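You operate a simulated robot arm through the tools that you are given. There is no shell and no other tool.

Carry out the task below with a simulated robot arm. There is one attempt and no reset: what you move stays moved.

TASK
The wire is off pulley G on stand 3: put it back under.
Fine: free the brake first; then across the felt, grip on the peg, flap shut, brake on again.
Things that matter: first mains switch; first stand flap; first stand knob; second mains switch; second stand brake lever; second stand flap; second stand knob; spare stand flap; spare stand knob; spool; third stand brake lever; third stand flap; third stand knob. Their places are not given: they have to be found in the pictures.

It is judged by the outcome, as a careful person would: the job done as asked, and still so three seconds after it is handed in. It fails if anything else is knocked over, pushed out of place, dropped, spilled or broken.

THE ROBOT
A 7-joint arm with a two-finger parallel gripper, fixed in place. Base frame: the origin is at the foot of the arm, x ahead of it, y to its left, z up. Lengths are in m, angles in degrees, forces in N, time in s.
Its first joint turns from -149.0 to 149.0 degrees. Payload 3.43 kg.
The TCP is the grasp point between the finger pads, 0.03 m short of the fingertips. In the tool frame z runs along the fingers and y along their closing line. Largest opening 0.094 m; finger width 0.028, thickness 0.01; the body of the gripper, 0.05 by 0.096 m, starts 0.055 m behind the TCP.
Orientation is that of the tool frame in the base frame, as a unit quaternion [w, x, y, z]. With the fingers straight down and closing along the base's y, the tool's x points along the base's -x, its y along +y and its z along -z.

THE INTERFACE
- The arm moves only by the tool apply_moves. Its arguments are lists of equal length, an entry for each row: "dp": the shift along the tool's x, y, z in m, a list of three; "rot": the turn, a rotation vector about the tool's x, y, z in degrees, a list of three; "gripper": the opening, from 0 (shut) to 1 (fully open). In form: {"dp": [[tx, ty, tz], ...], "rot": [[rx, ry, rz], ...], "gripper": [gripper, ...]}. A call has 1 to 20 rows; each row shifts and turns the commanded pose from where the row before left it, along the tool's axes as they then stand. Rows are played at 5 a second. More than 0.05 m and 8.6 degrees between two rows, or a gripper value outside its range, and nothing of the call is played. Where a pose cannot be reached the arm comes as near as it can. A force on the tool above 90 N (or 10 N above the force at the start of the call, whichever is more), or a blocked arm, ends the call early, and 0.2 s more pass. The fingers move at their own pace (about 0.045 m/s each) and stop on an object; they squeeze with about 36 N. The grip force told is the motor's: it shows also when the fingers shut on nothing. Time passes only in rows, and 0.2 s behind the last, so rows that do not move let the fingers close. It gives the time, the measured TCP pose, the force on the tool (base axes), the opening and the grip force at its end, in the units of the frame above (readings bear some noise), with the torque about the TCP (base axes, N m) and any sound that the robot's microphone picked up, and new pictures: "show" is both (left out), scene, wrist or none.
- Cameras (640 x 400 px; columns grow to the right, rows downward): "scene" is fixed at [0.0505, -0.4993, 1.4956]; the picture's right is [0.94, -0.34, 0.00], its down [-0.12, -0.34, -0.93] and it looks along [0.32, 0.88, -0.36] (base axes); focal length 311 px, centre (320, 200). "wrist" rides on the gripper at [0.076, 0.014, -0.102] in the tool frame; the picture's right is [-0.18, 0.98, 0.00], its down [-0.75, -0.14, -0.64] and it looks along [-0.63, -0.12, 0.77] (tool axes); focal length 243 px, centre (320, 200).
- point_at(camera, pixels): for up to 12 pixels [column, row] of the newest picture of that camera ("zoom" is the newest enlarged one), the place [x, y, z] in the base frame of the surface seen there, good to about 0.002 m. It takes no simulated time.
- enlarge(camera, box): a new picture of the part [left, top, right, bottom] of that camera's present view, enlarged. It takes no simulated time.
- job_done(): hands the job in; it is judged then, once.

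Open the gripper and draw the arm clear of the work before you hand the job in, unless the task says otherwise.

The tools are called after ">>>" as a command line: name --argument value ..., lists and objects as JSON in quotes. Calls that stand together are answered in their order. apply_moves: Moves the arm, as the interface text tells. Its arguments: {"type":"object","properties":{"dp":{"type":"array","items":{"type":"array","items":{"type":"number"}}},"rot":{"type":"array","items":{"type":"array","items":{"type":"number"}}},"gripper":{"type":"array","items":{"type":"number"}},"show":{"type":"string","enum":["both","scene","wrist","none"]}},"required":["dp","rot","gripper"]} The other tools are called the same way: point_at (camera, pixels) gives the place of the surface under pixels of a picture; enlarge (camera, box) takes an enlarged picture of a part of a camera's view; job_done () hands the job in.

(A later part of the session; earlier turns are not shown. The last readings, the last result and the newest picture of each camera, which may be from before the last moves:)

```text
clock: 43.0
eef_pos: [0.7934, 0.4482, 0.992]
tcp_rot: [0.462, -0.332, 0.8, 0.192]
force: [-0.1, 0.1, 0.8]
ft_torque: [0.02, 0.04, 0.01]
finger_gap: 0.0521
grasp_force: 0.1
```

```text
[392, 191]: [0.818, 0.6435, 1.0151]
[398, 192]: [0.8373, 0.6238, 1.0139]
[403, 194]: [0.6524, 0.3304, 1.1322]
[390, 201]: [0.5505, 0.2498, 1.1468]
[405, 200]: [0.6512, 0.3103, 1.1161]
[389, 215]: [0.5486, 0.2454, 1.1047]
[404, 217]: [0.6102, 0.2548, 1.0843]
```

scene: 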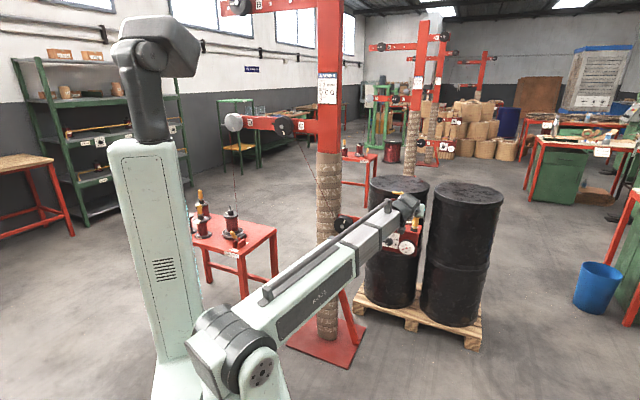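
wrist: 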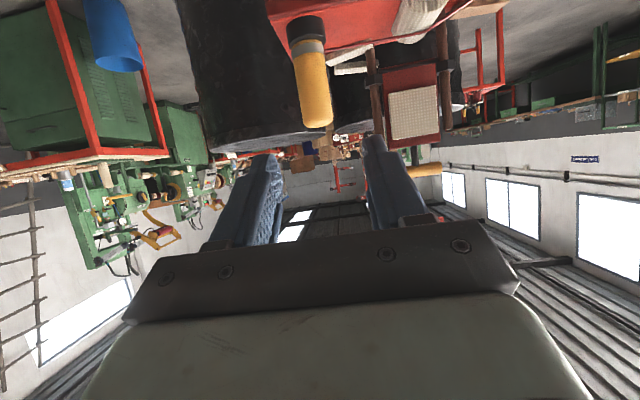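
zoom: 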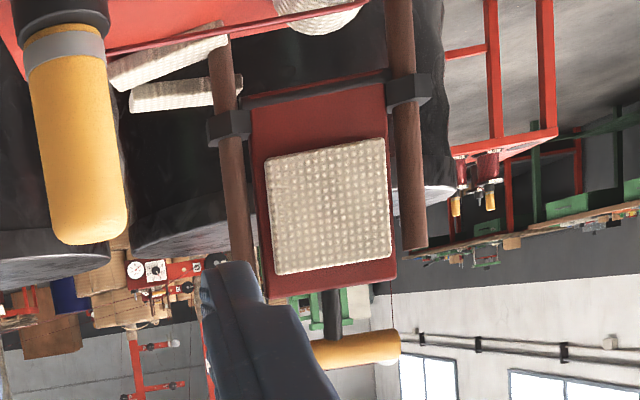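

The flap's bar spans u≈0.123–0.181, axis near w −1.038, z 1.010, well above the rod tops (z≈0.966). I go up, left and forward to a pre-grasp in front of it with fingers fully open.

>>> apply_moves --dp '[[-0.0277, 0, -0.016], [-0.0277, 0, -0.016], [0, 0.046, 0], [0, 0.046, 0], [-0.02, 0, 0.0346], [-0.02, 0, 0.0346], [0, 0, 0]]' --rot '[[0, 0, 0], [0, 0, 0], [0, 0, 0], [0, 0, 0], [0, 0, 0], [0, 0, 0], [0, 0, 0]]' --gripper '[0.7, 1, 1, 1, 1, 1, 1]'

>>> enlarge --camera "wrist" --box '[220, 40, 420, 220]'

```text
clock: 44.6
eef_pos: [0.7872, 0.5705, 1.0549]
tcp_rot: [0.463, -0.33, 0.8, 0.191]
force: [0.1, -0.2, 0.1]
ft_torque: [-0.05, 0.01, 0.03]
finger_gap: 0.0938
grasp_force: 0.0
```

scene: 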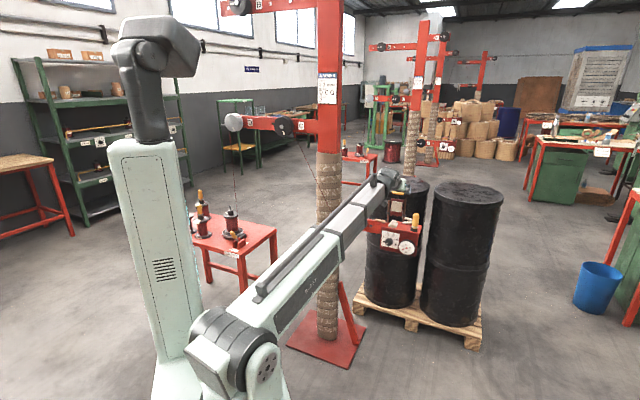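
wrist: 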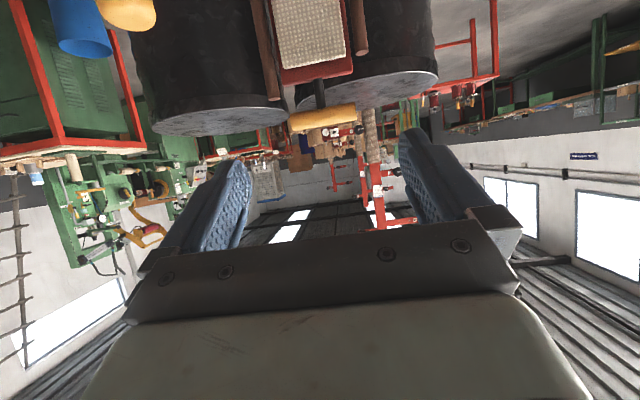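

```text
2.22 times, centred on (320, 130) of wrist
```

zoom: 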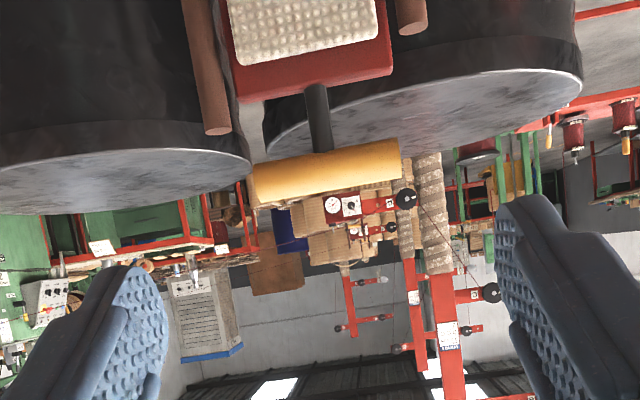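

The bar sits centred between the fingers (zoom 250–400). I verify its place before advancing.

>>> point_at --camera "zoom" --pixels '[[325, 170], [262, 185], [395, 158], [318, 120], [325, 155], [325, 188], [215, 125], [415, 25], [300, 85]]'

```text
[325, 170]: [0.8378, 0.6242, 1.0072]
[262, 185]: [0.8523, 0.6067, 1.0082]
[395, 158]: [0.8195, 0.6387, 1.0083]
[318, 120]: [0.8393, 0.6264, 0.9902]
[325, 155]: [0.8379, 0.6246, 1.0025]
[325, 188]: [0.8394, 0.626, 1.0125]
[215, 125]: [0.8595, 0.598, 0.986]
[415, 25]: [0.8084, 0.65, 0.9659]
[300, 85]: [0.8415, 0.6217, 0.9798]
```

The right rod's top is higher (z≈0.988), so I approach slightly high: advance 0.073 m along the fingers so the bar lies near the fingertips and the fingers clear the rods.

>>> apply_moves --dp '[[-0.0039, 0.001, 0.02], [0, 0.001, 0.027], [0, 0, 0.0258], [0, 0, 0]]' --rot '[[0, 0, 0], [0, 0, 0], [0, 0, 0], [0, 0, 0]]' --gripper '[1, 1, 1, 1]' --show "wrist"

>>> enlarge --camera "wrist" --box '[220, 40, 420, 220]'

```text
clock: 45.6
eef_pos: [0.8305, 0.6167, 1.0225]
tcp_rot: [0.462, -0.332, 0.8, 0.192]
force: [0.8, 0.6, 0.6]
ft_torque: [-0.04, 0.0, -0.04]
finger_gap: 0.0937
grasp_force: 0.0
```

wrist: 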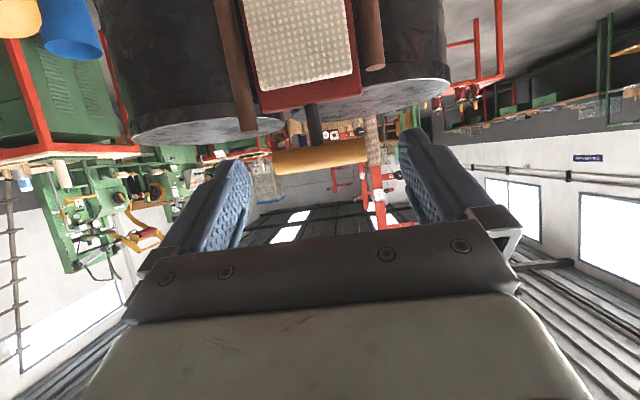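

```text
2.22 times, centred on (320, 130) of wrist
```

zoom: 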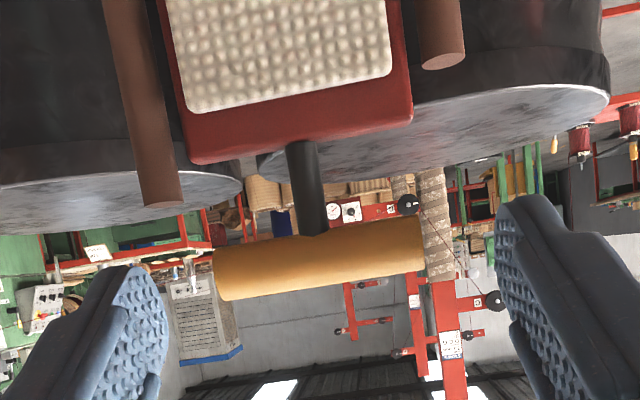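

The bar lies between the fingertips. I close on its two ends.

>>> apply_moves --dp '[[0, 0, 0], [0, 0, 0], [0, 0, 0], [0, 0, 0]]' --rot '[[0, 0, 0], [0, 0, 0], [0, 0, 0], [0, 0, 0]]' --gripper '[0.75, 0.6, 0.5, 0.45]' --show "wrist"

>>> enlarge --camera "wrist" --box '[220, 40, 420, 220]'

```text
clock: 46.6
eef_pos: [0.8301, 0.6169, 1.0219]
tcp_rot: [0.461, -0.332, 0.8, 0.193]
force: [-6.5, 6.6, -1.9]
ft_torque: [0.25, 0.19, 0.23]
finger_gap: 0.0652
grasp_force: 44.9
```

wrist: 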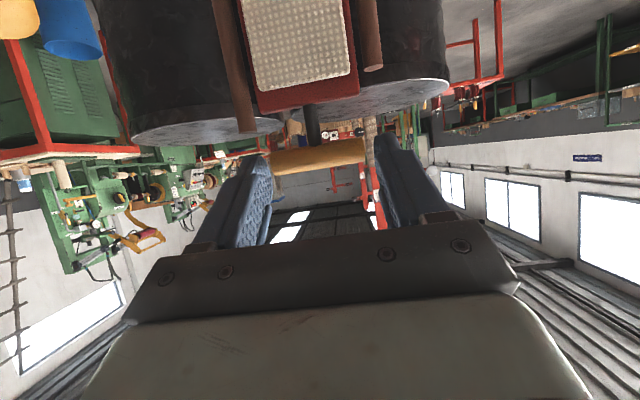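

```text
2.22 times, centred on (320, 130) of wrist
```

zoom: 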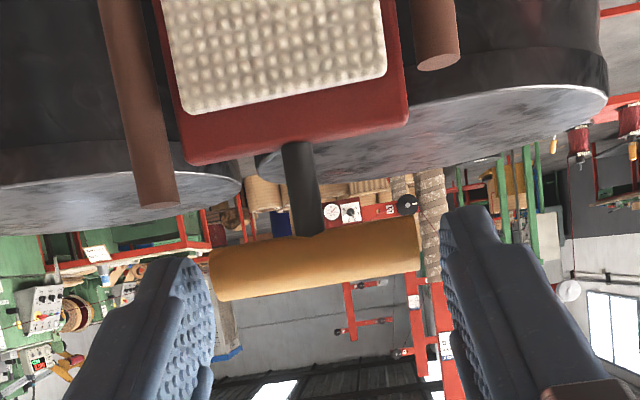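

One finger touches first (gap 0.065, 9 N sideways). I shift 3.5 mm along tool y to centre and finish closing.

>>> apply_moves --dp '[[0, 0.002, 0], [0, 0.0015, 0], [0, 0, 0], [0, 0, 0]]' --rot '[[0, 0, 0], [0, 0, 0], [0, 0, 0], [0, 0, 0]]' --gripper '[0.45, 0.45, 0.45, 0.45]' --show "wrist"

```text
clock: 47.6
eef_pos: [0.8297, 0.6181, 1.0233]
tcp_rot: [0.463, -0.331, 0.8, 0.19]
force: [9.5, -5.2, 1.4]
ft_torque: [0.17, -0.21, -0.62]
finger_gap: 0.065
grasp_force: 45.1
```

wrist: 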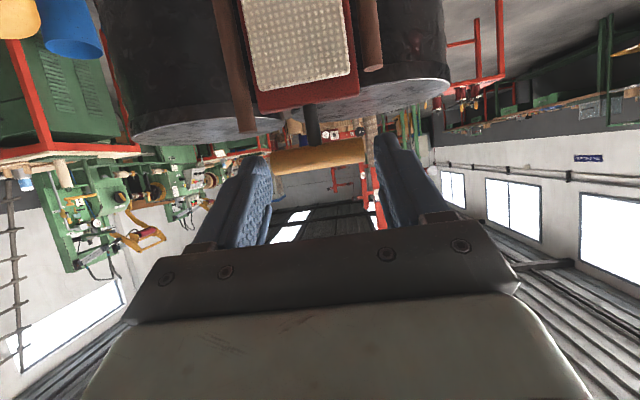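

The bar is 0.065 m long and held at both ends. I begin swinging the flap forward about its hinge, first 30°.

>>> apply_moves --dp '[[0.01015, -0.001, -0.01458], [0.01267, 0, -0.01255], [0.01455, 0, -0.01019], [0, 0, 0]]' --rot '[[0, 0, 0], [0, 0, 0], [0, 0, 0], [0, 0, 0]]' --gripper '[0.45, 0.45, 0.45, 0.45]'

>>> enlarge --camera "wrist" --box '[220, 0, 420, 220]'

>>> enlarge --camera "scene" --box '[350, 165, 440, 265]'

```text
clock: 48.6
eef_pos: [0.7921, 0.5797, 1.0099]
tcp_rot: [0.463, -0.331, 0.8, 0.19]
force: [6.6, -13.5, 10.0]
ft_torque: [-0.12, -0.33, -0.4]
finger_gap: 0.0652
grasp_force: 45.3
```

scene: 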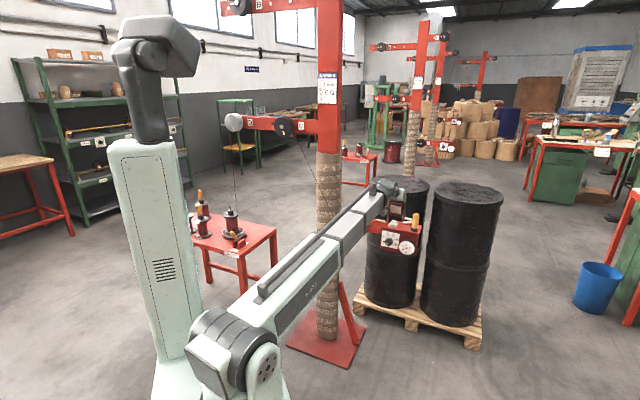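
wrist: 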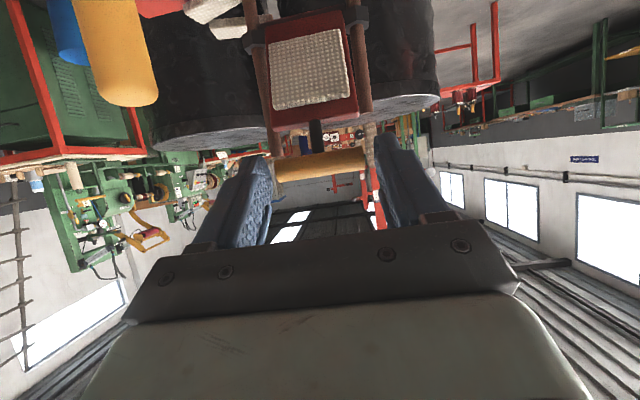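

```text
1.82 times, centred on (320, 110) of wrist
```

zoom: 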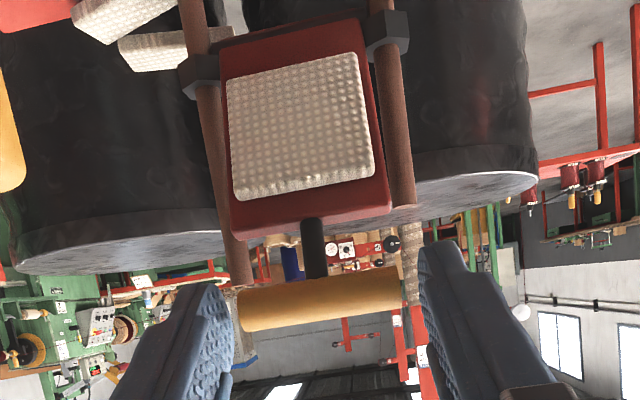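

```text
4.00 times, centred on (395, 215) of scene
```

zoom: 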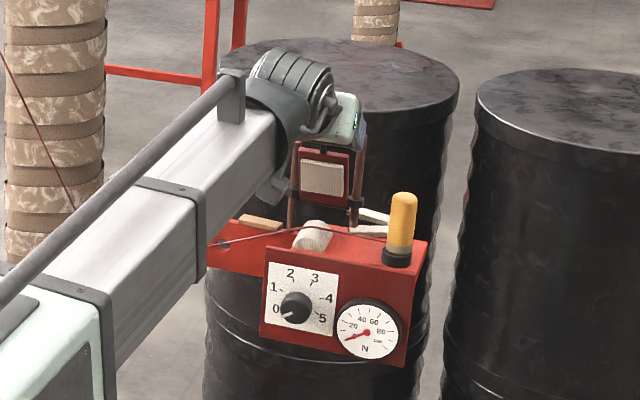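

The flap leans forward following the hand; the hand is pushed slightly up and sideways. I continue with 2 mm sideways relief and a slightly flatter arc to about 60°.

>>> apply_moves --dp '[[0.0153, -0.0015, -0.008], [0.0162, -0.0005, -0.0051], [0.0174, 0, -0.0017], [0, 0, 0]]' --rot '[[0, 0, 0], [0, 0, 0], [0, 0, 0], [0, 0, 0]]' --gripper '[0.45, 0.45, 0.45, 0.45]' --show "wrist"

>>> enlarge --camera "wrist" --box '[220, 0, 420, 220]'

```text
clock: 49.6
eef_pos: [0.7654, 0.553, 0.9761]
tcp_rot: [0.461, -0.331, 0.8, 0.192]
force: [-10.7, 6.3, 15.9]
ft_torque: [1.16, -0.74, 0.38]
finger_gap: 0.0652
grasp_force: 45.0
```

wrist: 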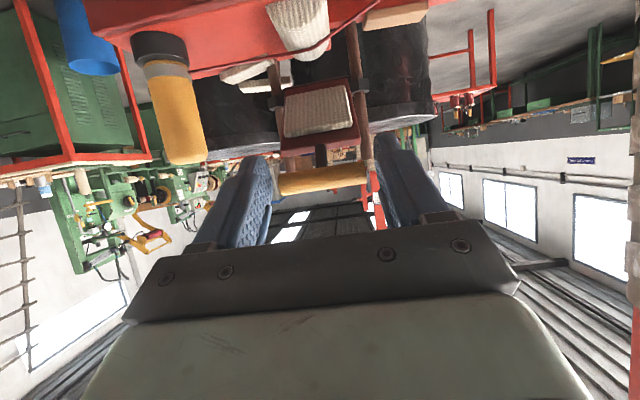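

```text
1.82 times, centred on (320, 110) of wrist
```

zoom: 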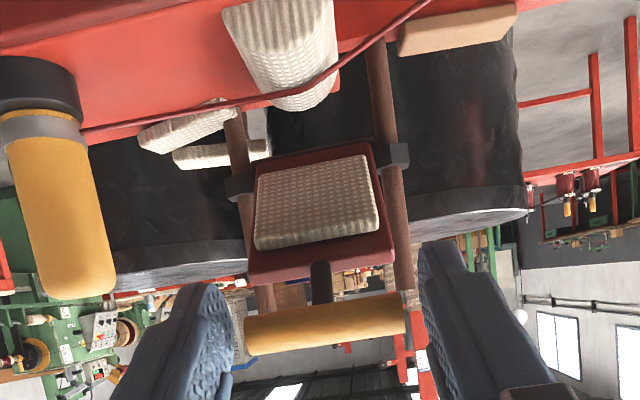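

The flap is about 60° over, wire lying across the felt beneath. I continue to about 90°.

>>> apply_moves --dp '[[0.0172, 0.001, 0.001], [0.0168, 0, 0.004], [0.0158, 0, 0.007], [0, 0, 0]]' --rot '[[0, 0, 0], [0, 0, 0], [0, 0, 0], [0, 0, 0]]' --gripper '[0.45, 0.45, 0.45, 0.45]'

>>> enlarge --camera "wrist" --box '[220, 0, 420, 220]'

>>> enlarge --camera "scene" --box '[350, 165, 440, 265]'

```text
clock: 50.6
eef_pos: [0.754, 0.5428, 0.9272]
tcp_rot: [0.463, -0.331, 0.8, 0.191]
force: [-27.7, -4.2, 15.5]
ft_torque: [0.77, -0.94, 0.29]
finger_gap: 0.0653
grasp_force: 45.0
```

scene: 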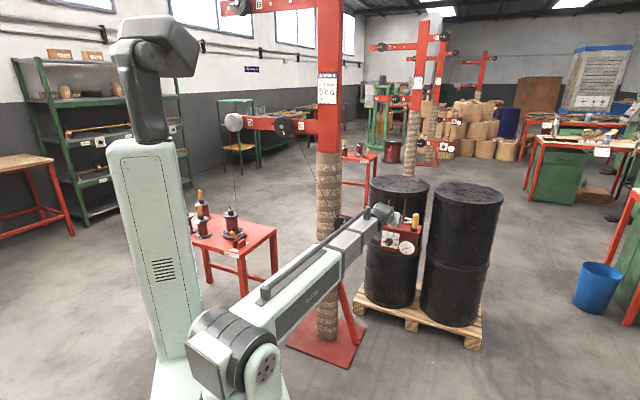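
wrist: 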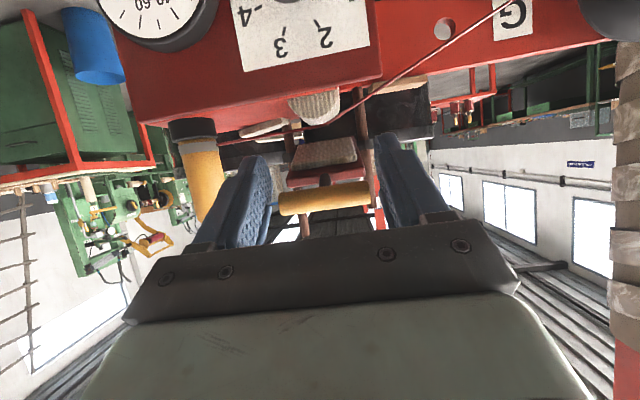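

```text
1.82 times, centred on (320, 110) of wrist
```

zoom: 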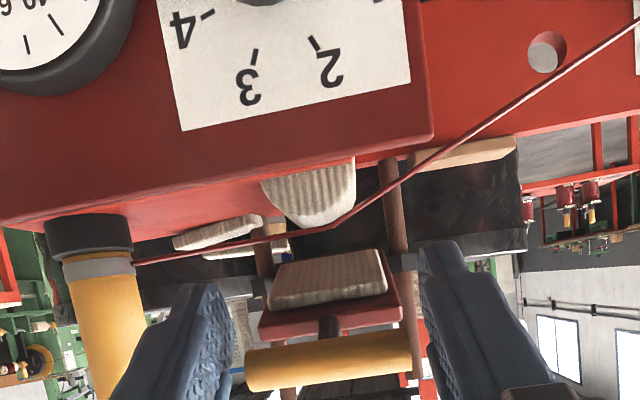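

```text
4.00 times, centred on (395, 215) of scene
```

zoom: 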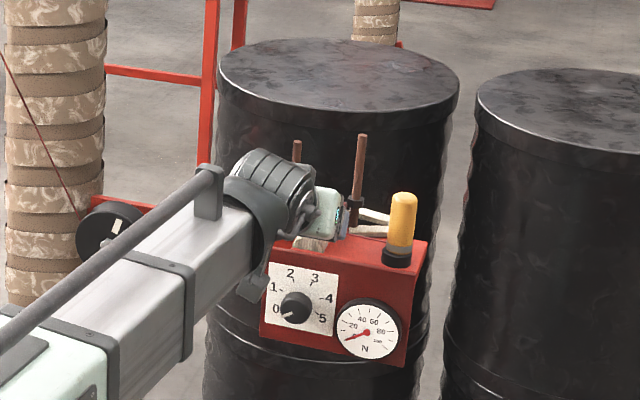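

The flap is about 83° over, with the wire under the pad. I lower the last bit until it meets the felt, watching the force.

>>> apply_moves --dp '[[0.0063, 0.0008, 0.00305], [0.0063, 0, 0.00305], [0.0026, 0, 0.0015], [0, 0, 0]]' --rot '[[0, 0, 0], [0, 0, 0], [0, 0, 0], [0, 0, 0]]' --gripper '[0.45, 0.45, 0.45, 0.45]' --show "wrist"

>>> enlarge --camera "wrist" --box '[220, 0, 420, 220]'

```text
clock: 51.6
eef_pos: [0.7564, 0.5428, 0.9084]
tcp_rot: [0.462, -0.332, 0.8, 0.192]
force: [0.2, -1.0, -1.1]
ft_torque: [0.02, -0.02, 0.01]
finger_gap: 0.0423
grasp_force: 0.1
```

wrist: 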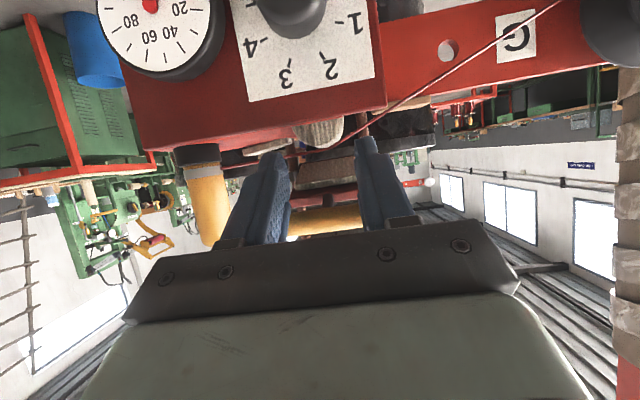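

```text
1.82 times, centred on (320, 110) of wrist
```

zoom: 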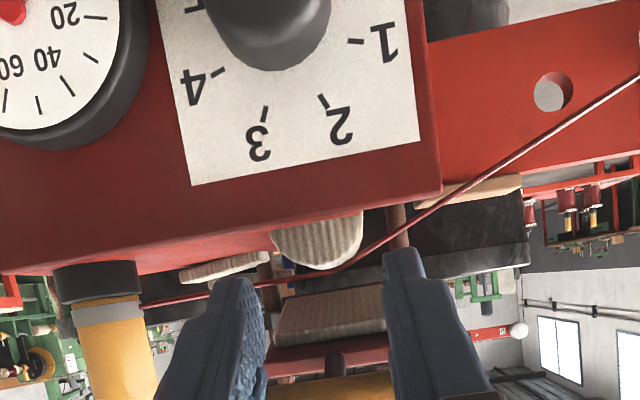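

The fingers slipped off the bar (gap now 0.042, force ~0). I measure where the bar, flap, pad and felt are now.

>>> point_at --camera "zoom" --pixels '[[320, 388], [350, 380], [335, 362], [330, 345], [330, 310], [300, 325], [370, 300], [320, 250], [390, 255], [335, 270], [150, 305], [450, 200]]'

>>> enlarge --camera "scene" --box '[360, 180, 430, 260]'

```text
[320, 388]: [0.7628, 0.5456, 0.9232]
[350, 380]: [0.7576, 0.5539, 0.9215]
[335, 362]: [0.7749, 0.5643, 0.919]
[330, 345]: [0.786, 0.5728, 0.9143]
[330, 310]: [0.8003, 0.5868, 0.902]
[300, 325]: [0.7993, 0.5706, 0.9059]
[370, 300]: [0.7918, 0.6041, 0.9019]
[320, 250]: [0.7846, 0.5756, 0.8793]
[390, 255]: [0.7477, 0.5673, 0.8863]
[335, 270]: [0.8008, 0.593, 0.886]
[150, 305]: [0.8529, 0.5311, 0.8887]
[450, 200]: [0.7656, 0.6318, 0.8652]
```

```text
5.00 times, centred on (395, 220) of scene
```

zoom: 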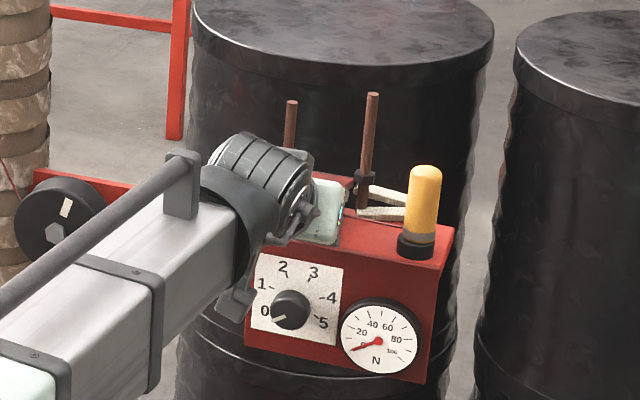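

The bar is at z≈0.925 resting just above the fingers, flap about 14° short of shut. I draw the fingers horizontally back from under it so it can drop.

>>> apply_moves --dp '[[0.0075, 0, -0.013], [0.0075, 0, -0.013], [0.01, 0, -0.0173], [0.015, 0, -0.026], [0, 0, 0]]' --rot '[[0, 0, 0], [0, 0, 0], [0, 0, 0], [0, 0, 0], [0, 0, 0]]' --gripper '[0.45, 0.45, 0.45, 0.45, 0.45]'

>>> enlarge --camera "wrist" --box '[220, 0, 420, 220]'

>>> enlarge --camera "scene" --box '[360, 180, 430, 260]'

```text
clock: 52.8
eef_pos: [0.6996, 0.4869, 0.9069]
tcp_rot: [0.462, -0.331, 0.8, 0.191]
force: [-0.2, -0.7, -0.4]
ft_torque: [-0.05, 0.04, 0.01]
finger_gap: 0.0422
grasp_force: 0.0
```

scene: 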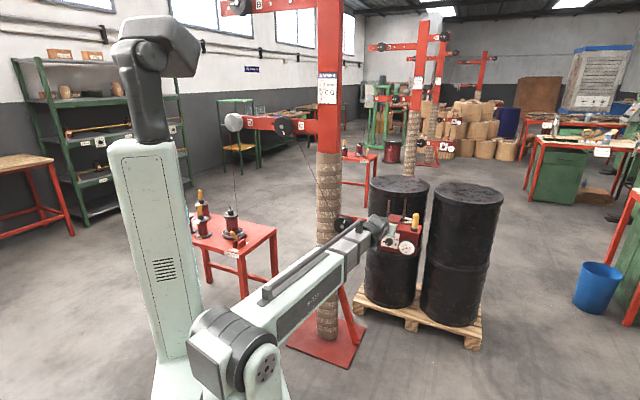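
wrist: 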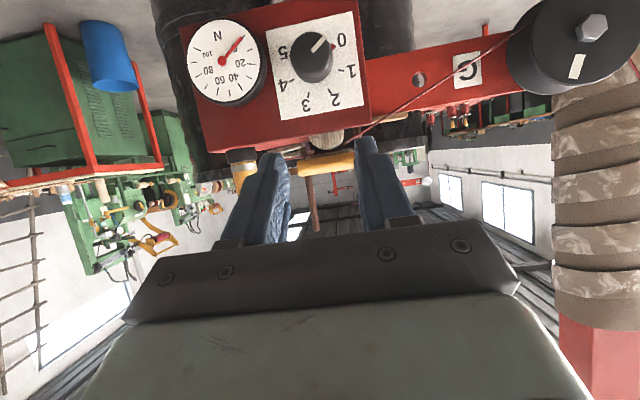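

```text
1.82 times, centred on (320, 110) of wrist
```

zoom: 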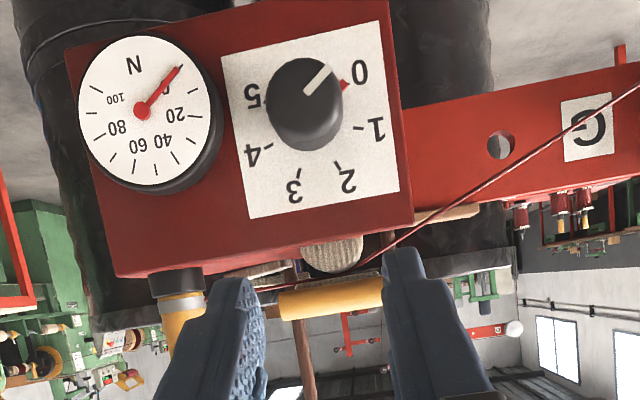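

```text
5.00 times, centred on (395, 220) of scene
```

zoom: 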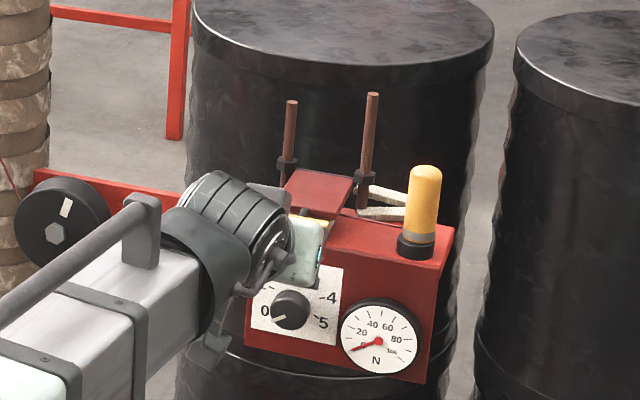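

The flap has dropped onto the felt. I measure the bar and the flap top to see if it's fully shut.

>>> point_at --camera "zoom" --pixels '[[316, 181], [300, 180], [335, 195], [345, 205], [322, 212], [290, 210], [316, 222]]'

>>> point_at --camera "wrist" --pixels '[[310, 168], [325, 165], [345, 160], [322, 148], [330, 155], [345, 153]]'

```text
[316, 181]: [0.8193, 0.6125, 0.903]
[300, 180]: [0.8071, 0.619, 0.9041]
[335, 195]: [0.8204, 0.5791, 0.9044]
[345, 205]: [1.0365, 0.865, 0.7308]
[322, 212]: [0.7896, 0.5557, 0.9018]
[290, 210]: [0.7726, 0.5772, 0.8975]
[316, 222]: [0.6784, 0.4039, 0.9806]
```

```text
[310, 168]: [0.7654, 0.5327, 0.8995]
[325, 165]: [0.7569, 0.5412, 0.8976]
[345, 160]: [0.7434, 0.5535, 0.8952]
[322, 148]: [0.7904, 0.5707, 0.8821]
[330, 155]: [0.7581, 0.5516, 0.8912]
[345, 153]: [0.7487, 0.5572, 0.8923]
```

The flap top reads level (z 0.903–0.904 back, 0.902 front) so it's down on the felt. To make sure, I close the fingers, go above its bar and press lightly.

>>> apply_moves --dp '[[-0.0372, 0, -0.0215], [0, 0, 0], [-0.015, 0, 0.026], [-0.015, 0, 0.026], [0.0043, 0, 0.0025], [0, 0, 0]]' --rot '[[0, 0, 0], [0, 0, 0], [0, 0, 0], [0, 0, 0], [0, 0, 0], [0, 0, 0]]' --gripper '[0.2, 0, 0, 0, 0, 0]'

>>> enlarge --camera "scene" --box '[360, 180, 430, 260]'

```text
clock: 54.2
eef_pos: [0.742, 0.5308, 0.9465]
tcp_rot: [0.462, -0.331, 0.8, 0.191]
force: [0.0, -0.3, 0.2]
ft_torque: [-0.03, -0.01, 0.0]
finger_gap: 0.0002
grasp_force: 33.1
```

scene: 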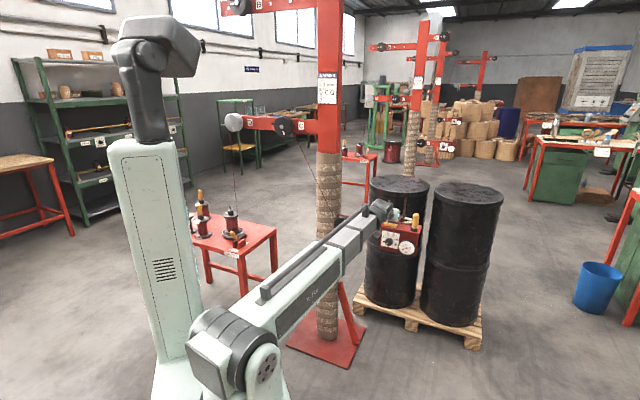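
wrist: 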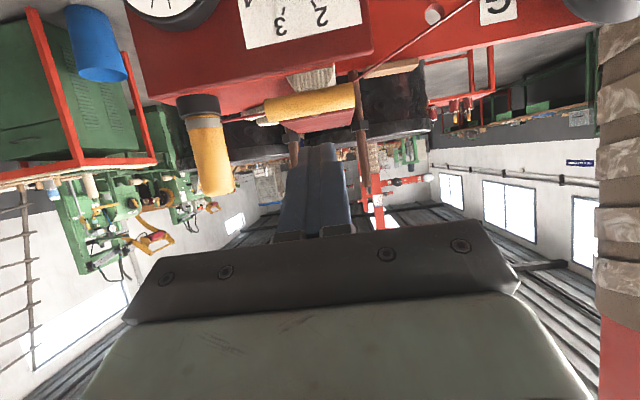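

```text
5.00 times, centred on (395, 220) of scene
```

zoom: 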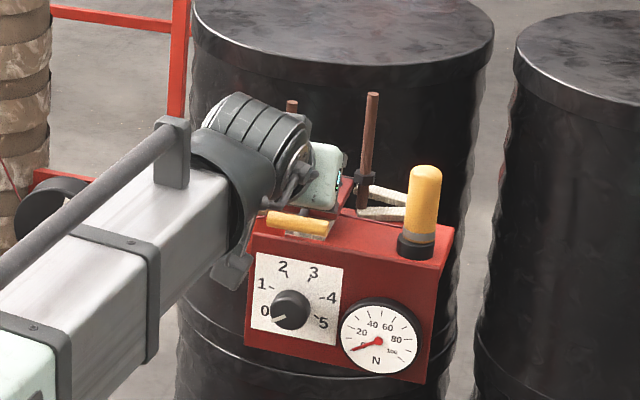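

The fingertips are just above the flap's bar. I lower in small steps to press.

>>> apply_moves --dp '[[0.0087, 0, 0.005], [0.0087, 0, 0.005], [0.0043, 0, 0.0025], [0, 0, 0]]' --rot '[[0, 0, 0], [0, 0, 0], [0, 0, 0], [0, 0, 0]]' --gripper '[0, 0, 0, 0]' --show "wrist"

```text
clock: 55.2
eef_pos: [0.7396, 0.5295, 0.9245]
tcp_rot: [0.464, -0.331, 0.799, 0.193]
force: [-20.6, -19.9, 40.7]
ft_torque: [0.21, -0.05, 0.05]
finger_gap: 0.0002
grasp_force: 32.9
```

wrist: 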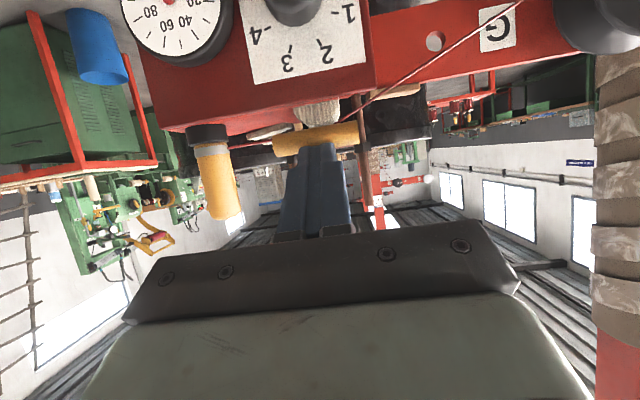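

The flap is firmly shut (40 N reaction). I lift off, retreat toward the robot, and travel left toward the brake table at constant distance from the stand.

>>> apply_moves --dp '[[-0.026, 0, -0.015], [0.015, 0, -0.026], [0.015, 0, -0.026], [0, 0.0464, 0], [0, 0.0464, 0], [0, 0.0464, 0], [0, 0.0464, 0], [0, 0.0464, 0], [0, 0.0464, 0], [0, 0.0464, 0], [0, 0.0464, 0], [0, 0.0464, 0], [0, 0.0464, 0], [0, 0.0464, 0], [0, 0.0464, 0], [0, 0.0464, 0], [0, 0.0464, 0], [0, 0, 0]]' --rot '[[0, 0, 0], [0, 0, 0], [0, 0, 0], [0, 0, 0], [0, 0, 0], [0, 0, 0], [0, 0, 0], [0, 0, 0], [0, 0, 0], [0, 0, 0], [0, 0, 0], [0, 0, 0], [0, 0, 0], [0, 0, 0], [0, 0, 0], [0, 0, 0], [0, 0, 0], [0, 0, 0]]' --gripper '[0, 0, 0, 0, 0, 0, 0, 0, 0, 0, 0.3, 0.5, 0.55, 0.55, 0.55, 0.55, 0.55, 0.55]'

>>> enlarge --camera "scene" --box '[310, 165, 430, 265]'

```text
clock: 59.0
eef_pos: [0.2381, 0.9461, 0.9522]
tcp_rot: [0.462, -0.331, 0.8, 0.191]
force: [0.7, 0.1, 0.4]
ft_torque: [0.0, -0.01, -0.02]
finger_gap: 0.0516
grasp_force: 0.0
```

scene: 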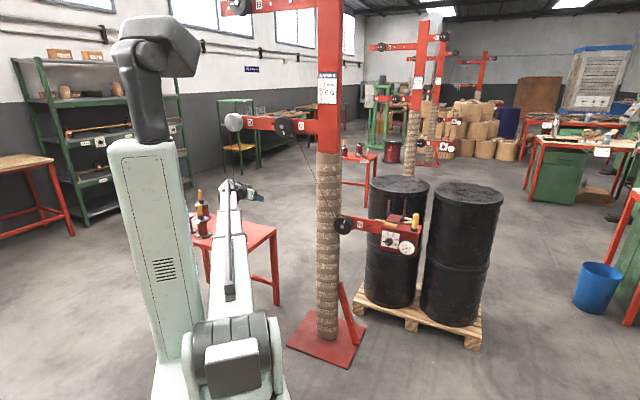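
wrist: 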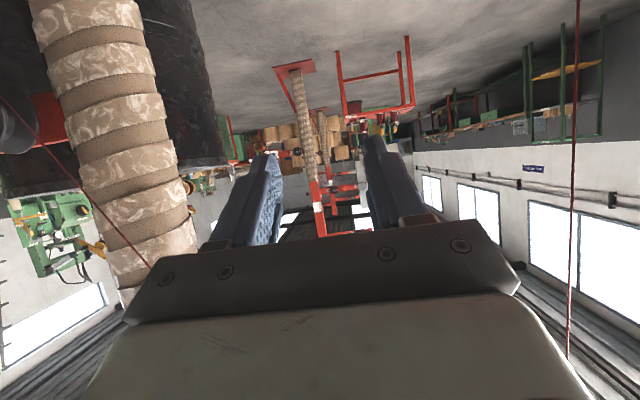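

```text
4.00 times, centred on (370, 215) of scene
```

zoom: 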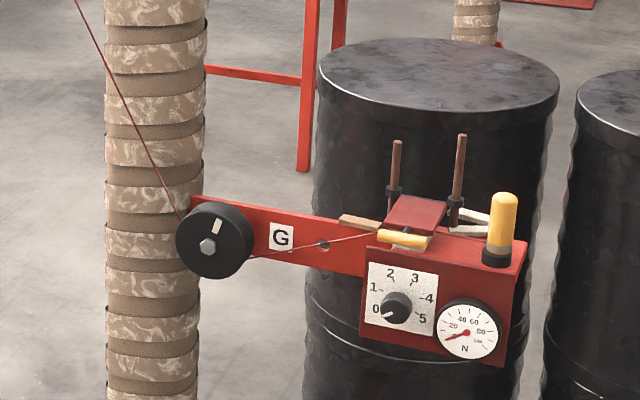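

The wire goes under G, under the shut flap and to the grip on the peg. Now the brake: I move to a pre-grasp in front of the lever, at about (0.057, 1.027, 0.75).

>>> apply_moves --dp '[[0.0301, 0.0265, 0.0056], [0.0301, 0.0265, 0.0056], [0.0301, 0.0265, 0.0056], [0.0301, 0.0265, 0.0056], [0.0301, 0.0265, 0.0056], [0.0301, 0.0265, 0.0056], [0.0301, 0.0265, 0.0056], [0, 0, 0]]' --rot '[[0, 0, 0], [0, 0, 0], [0, 0, 0], [0, 0, 0], [0, 0, 0], [0, 0, 0], [0, 0, 0], [0, 0, 0]]' --gripper '[0.55, 0.55, 0.55, 0.55, 0.55, 0.55, 0.55, 0.55]'

>>> enlarge --camera "wrist" --box '[240, 0, 400, 190]'

```text
clock: 60.8
eef_pos: [0.0551, 1.0258, 0.7504]
tcp_rot: [0.462, -0.331, 0.8, 0.191]
force: [-0.1, -0.6, -0.5]
ft_torque: [-0.01, 0.02, -0.01]
finger_gap: 0.0518
grasp_force: 0.0
```

scene: 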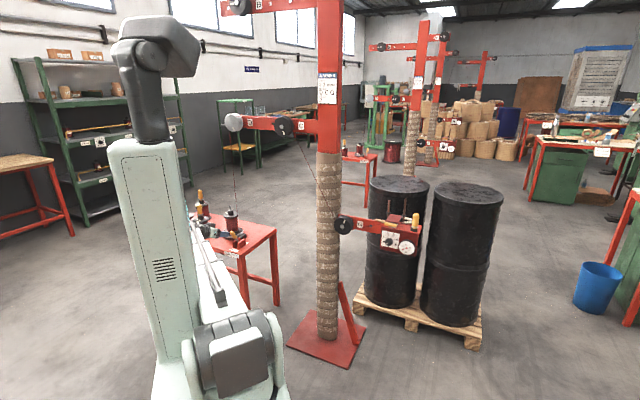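
wrist: 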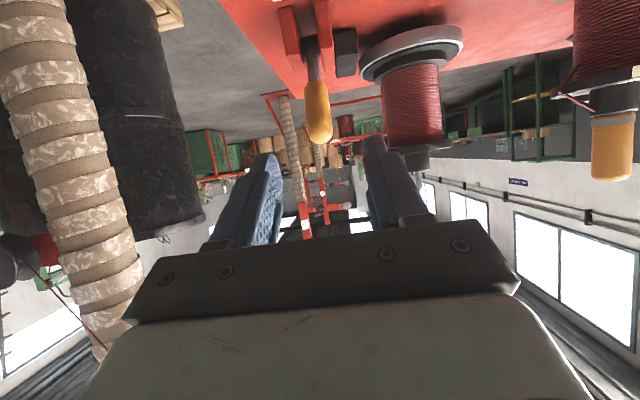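

```text
2.11 times, centred on (320, 95) of wrist
```

zoom: 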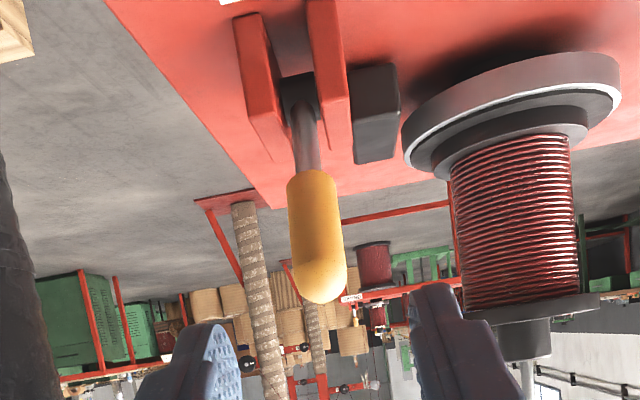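

>>> point_at --camera "zoom" --pixels '[[322, 285], [318, 260], [314, 230], [311, 200], [308, 180], [305, 150], [303, 120]]'

```text
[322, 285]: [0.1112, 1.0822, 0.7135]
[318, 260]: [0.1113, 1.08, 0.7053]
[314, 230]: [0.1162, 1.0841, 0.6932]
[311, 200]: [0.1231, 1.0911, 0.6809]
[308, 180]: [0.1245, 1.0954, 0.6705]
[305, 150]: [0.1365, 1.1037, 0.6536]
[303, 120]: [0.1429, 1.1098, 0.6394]
```

The handle axis at z 0.70 is near (0.122, 1.091). I advance 0.106 m to straddle it and close.

>>> apply_moves --dp '[[-0.001, -0.0008, 0.03], [-0.001, -0.0008, 0.03], [-0.001, 0, 0.025], [0, 0, 0.0207], [0, 0, 0], [0, 0, 0], [0, 0, 0], [0, 0, 0]]' --rot '[[0, 0, 0], [0, 0, 0], [0, 0, 0], [0, 0, 0], [0, 0, 0], [0, 0, 0], [0, 0, 0], [0, 0, 0]]' --gripper '[0.55, 0.55, 0.55, 0.55, 0.4, 0.2, 0, 0]'

```text
clock: 62.6
eef_pos: [0.1243, 1.0911, 0.6983]
tcp_rot: [0.462, -0.332, 0.8, 0.192]
force: [-8.1, 11.9, 1.0]
ft_torque: [-0.13, -0.09, -0.12]
finger_gap: 0.0236
grasp_force: 44.8
```

scene: 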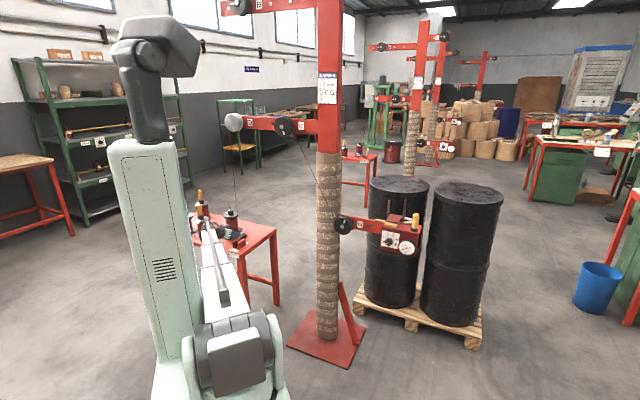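
wrist: 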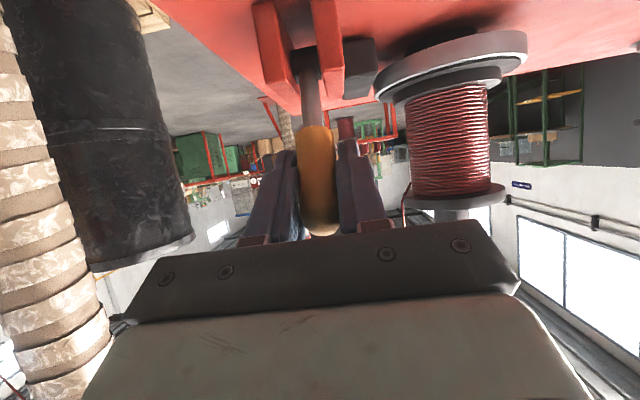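

The handle is gripped (gap 0.0236). I swing it back toward ON along its arc, first half with a 2 mm sideways relief.

>>> apply_moves --dp '[[0, 0.002, 0], [-0.0103, 0, 0.0072], [-0.0099, 0, 0.01], [-0.008, 0, 0.0114], [0, 0, 0]]' --rot '[[0, 0, 0], [0, 0, 0], [0, 0, 0], [0, 0, 0], [0, 0, 0]]' --gripper '[0, 0, 0, 0, 0]' --show "wrist"

```text
clock: 63.8
eef_pos: [0.152, 1.1219, 0.7098]
tcp_rot: [0.462, -0.331, 0.8, 0.19]
force: [-1.6, -15.1, 3.4]
ft_torque: [-0.63, 0.68, -0.02]
finger_gap: 0.0257
grasp_force: 45.1
```

wrist: 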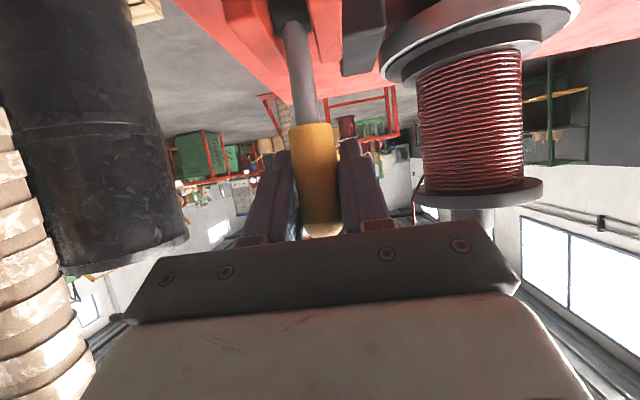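

The lever is upright now and follows. I continue through the second half to ON plus a small overshoot to seat it.

>>> apply_moves --dp '[[-0.0059, 0, 0.0126], [-0.0037, 0, 0.0136], [-0.0011, 0, 0.0126], [0, 0, 0.0043], [0, 0, 0]]' --rot '[[0, 0, 0], [0, 0, 0], [0, 0, 0], [0, 0, 0], [0, 0, 0]]' --gripper '[0, 0, 0, 0, 0]'

```text
clock: 65.0
eef_pos: [0.1829, 1.1522, 0.6983]
tcp_rot: [0.463, -0.331, 0.799, 0.192]
force: [11.7, -10.6, 23.3]
ft_torque: [-0.64, 0.76, 0.2]
finger_gap: 0.026
grasp_force: 44.7
```

scene: 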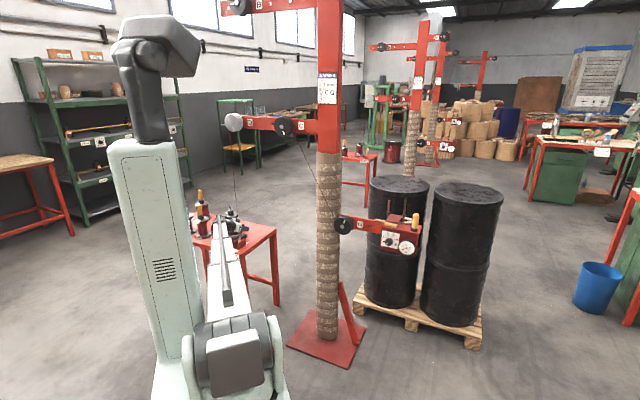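
wrist: 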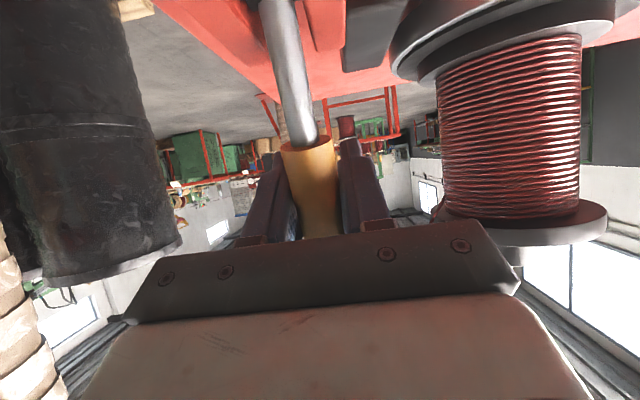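

TCP is back at the original ON spot (w 0.944 vs 0.938) with 23 N resistance. I release, back off straight and check the lever.

>>> apply_moves --dp '[[0, 0, 0], [0, 0, 0], [0, 0, 0], [0, 0, -0.03], [0, 0, -0.04], [0, 0, -0.045], [0, 0, 0]]' --rot '[[0, 0, 0], [0, 0, 0], [0, 0, 0], [0, 0, 0], [0, 0, 0], [0, 0, 0], [0, 0, 0]]' --gripper '[0.3, 0.55, 0.55, 0.55, 0.55, 0.55, 0.55]'

>>> enlarge --camera "wrist" --box '[240, 0, 440, 190]'

>>> enlarge --camera "scene" --box '[209, 195, 281, 265]'

```text
clock: 66.6
eef_pos: [0.1102, 1.0813, 0.7538]
tcp_rot: [0.462, -0.331, 0.8, 0.191]
force: [0.0, -0.6, 0.7]
ft_torque: [0.01, 0.0, -0.03]
finger_gap: 0.0519
grasp_force: 0.1
```

scene: 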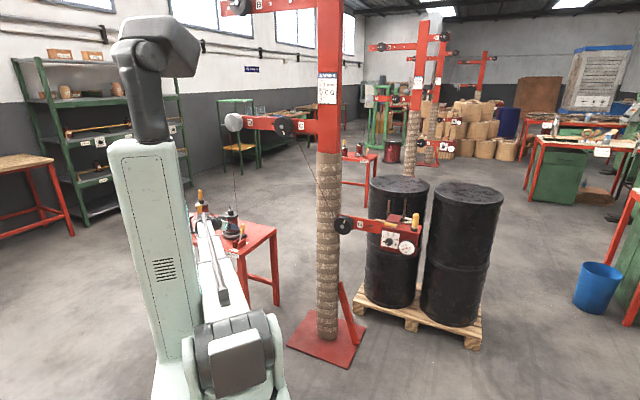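
wrist: 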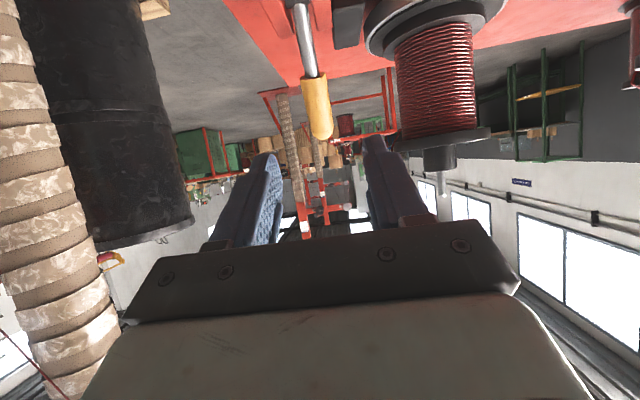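

```text
2.11 times, centred on (340, 95) of wrist
```

zoom: 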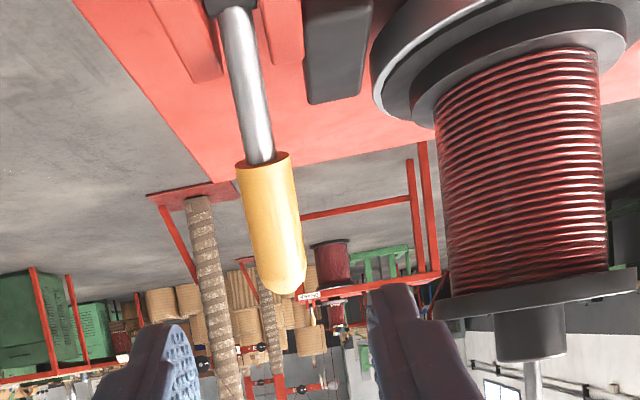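

```text
5.71 times, centred on (245, 230) of scene
```

zoom: 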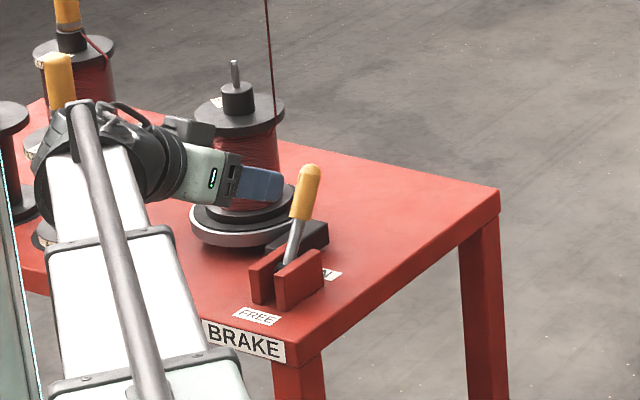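

>>> point_at --camera "wrist" --pixels '[[321, 132], [318, 115], [314, 95], [311, 80], [307, 65], [303, 40], [300, 20]]'

```text
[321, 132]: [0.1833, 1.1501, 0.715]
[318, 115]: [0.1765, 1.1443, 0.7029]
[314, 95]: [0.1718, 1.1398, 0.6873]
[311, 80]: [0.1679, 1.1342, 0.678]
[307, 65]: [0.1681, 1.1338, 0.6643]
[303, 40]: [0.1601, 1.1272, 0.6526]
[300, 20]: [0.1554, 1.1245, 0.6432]
```

The lever leans back to ON at the same place as at the start (handle top pixel ≈(243,225)). I open the gripper and withdraw the arm clear of the work.

>>> apply_moves --dp '[[0, 0, -0.045], [0, 0, -0.045], [-0.0152, -0.0317, -0.0101], [-0.0138, -0.0317, -0.012], [-0.0121, -0.0317, -0.0137], [-0.0102, -0.0317, -0.0152], [-0.0081, -0.0317, -0.0164], [-0.0059, -0.0317, -0.0173], [-0.0036, -0.0317, -0.0179], [-0.0013, -0.0317, -0.0183], [0, 0, 0]]' --rot '[[0, 0, 0], [0, 0, 0], [0, 7.5, 0], [0, 7.5, 0], [0, 7.5, 0], [0, 7.5, 0], [0, 7.5, 0], [0, 7.5, 0], [0, 7.5, 0], [0, 7.5, 0], [0, 0, 0]]' --gripper '[0.55, 0.7, 1, 1, 1, 1, 1, 1, 1, 1, 1]'

>>> enlarge --camera "scene" --box '[310, 165, 430, 265]'

>>> enlarge --camera "scene" --box '[185, 90, 315, 265]'

>>> enlarge --camera "wrist" --box '[400, 50, 640, 250]'

```text
clock: 69.0
eef_pos: [0.2302, 0.8404, 0.9432]
tcp_rot: [-0.002, -0.383, 0.924, 0.0]
force: [-0.4, 0.0, 0.8]
ft_torque: [0.0, -0.01, 0.0]
finger_gap: 0.094
grasp_force: 0.1
```

scene: 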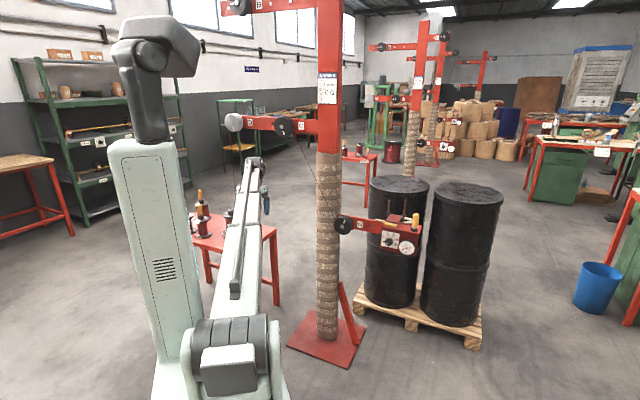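
wrist: 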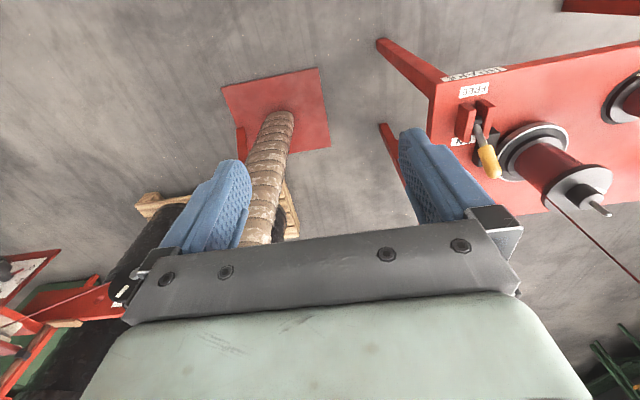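

```text
4.00 times, centred on (370, 215) of scene
```

zoom: 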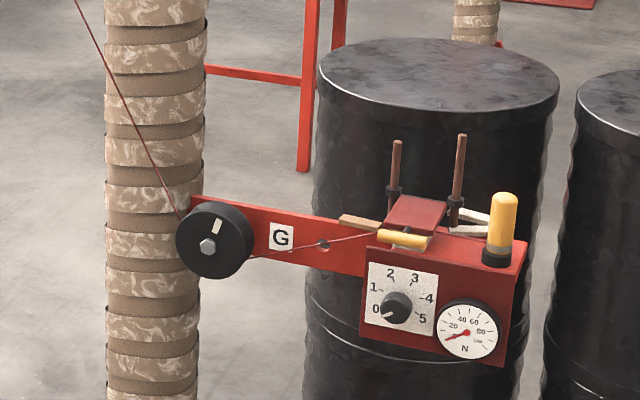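

```text
2.29 times, centred on (250, 178) of scene
```

zoom: 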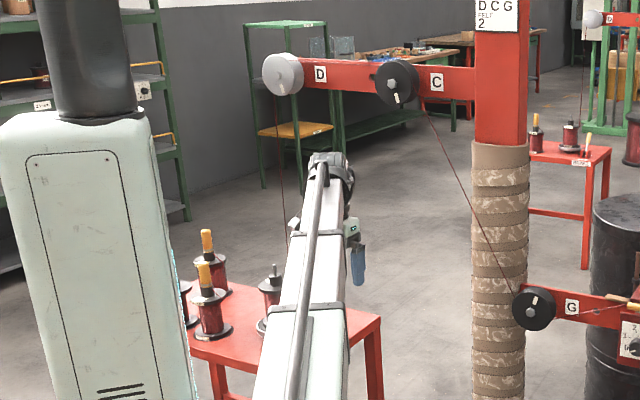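

```text
2.00 times, centred on (520, 150) of wrist
```

zoom: 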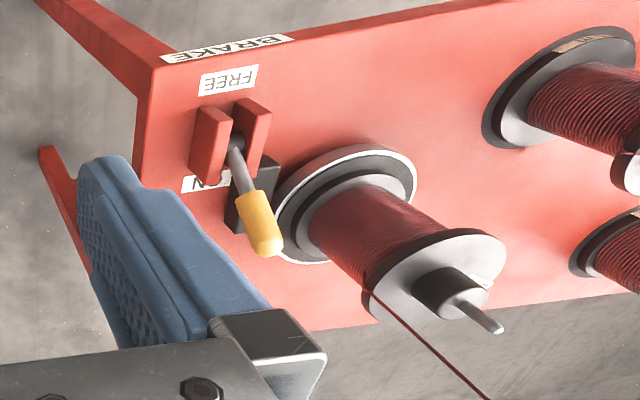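

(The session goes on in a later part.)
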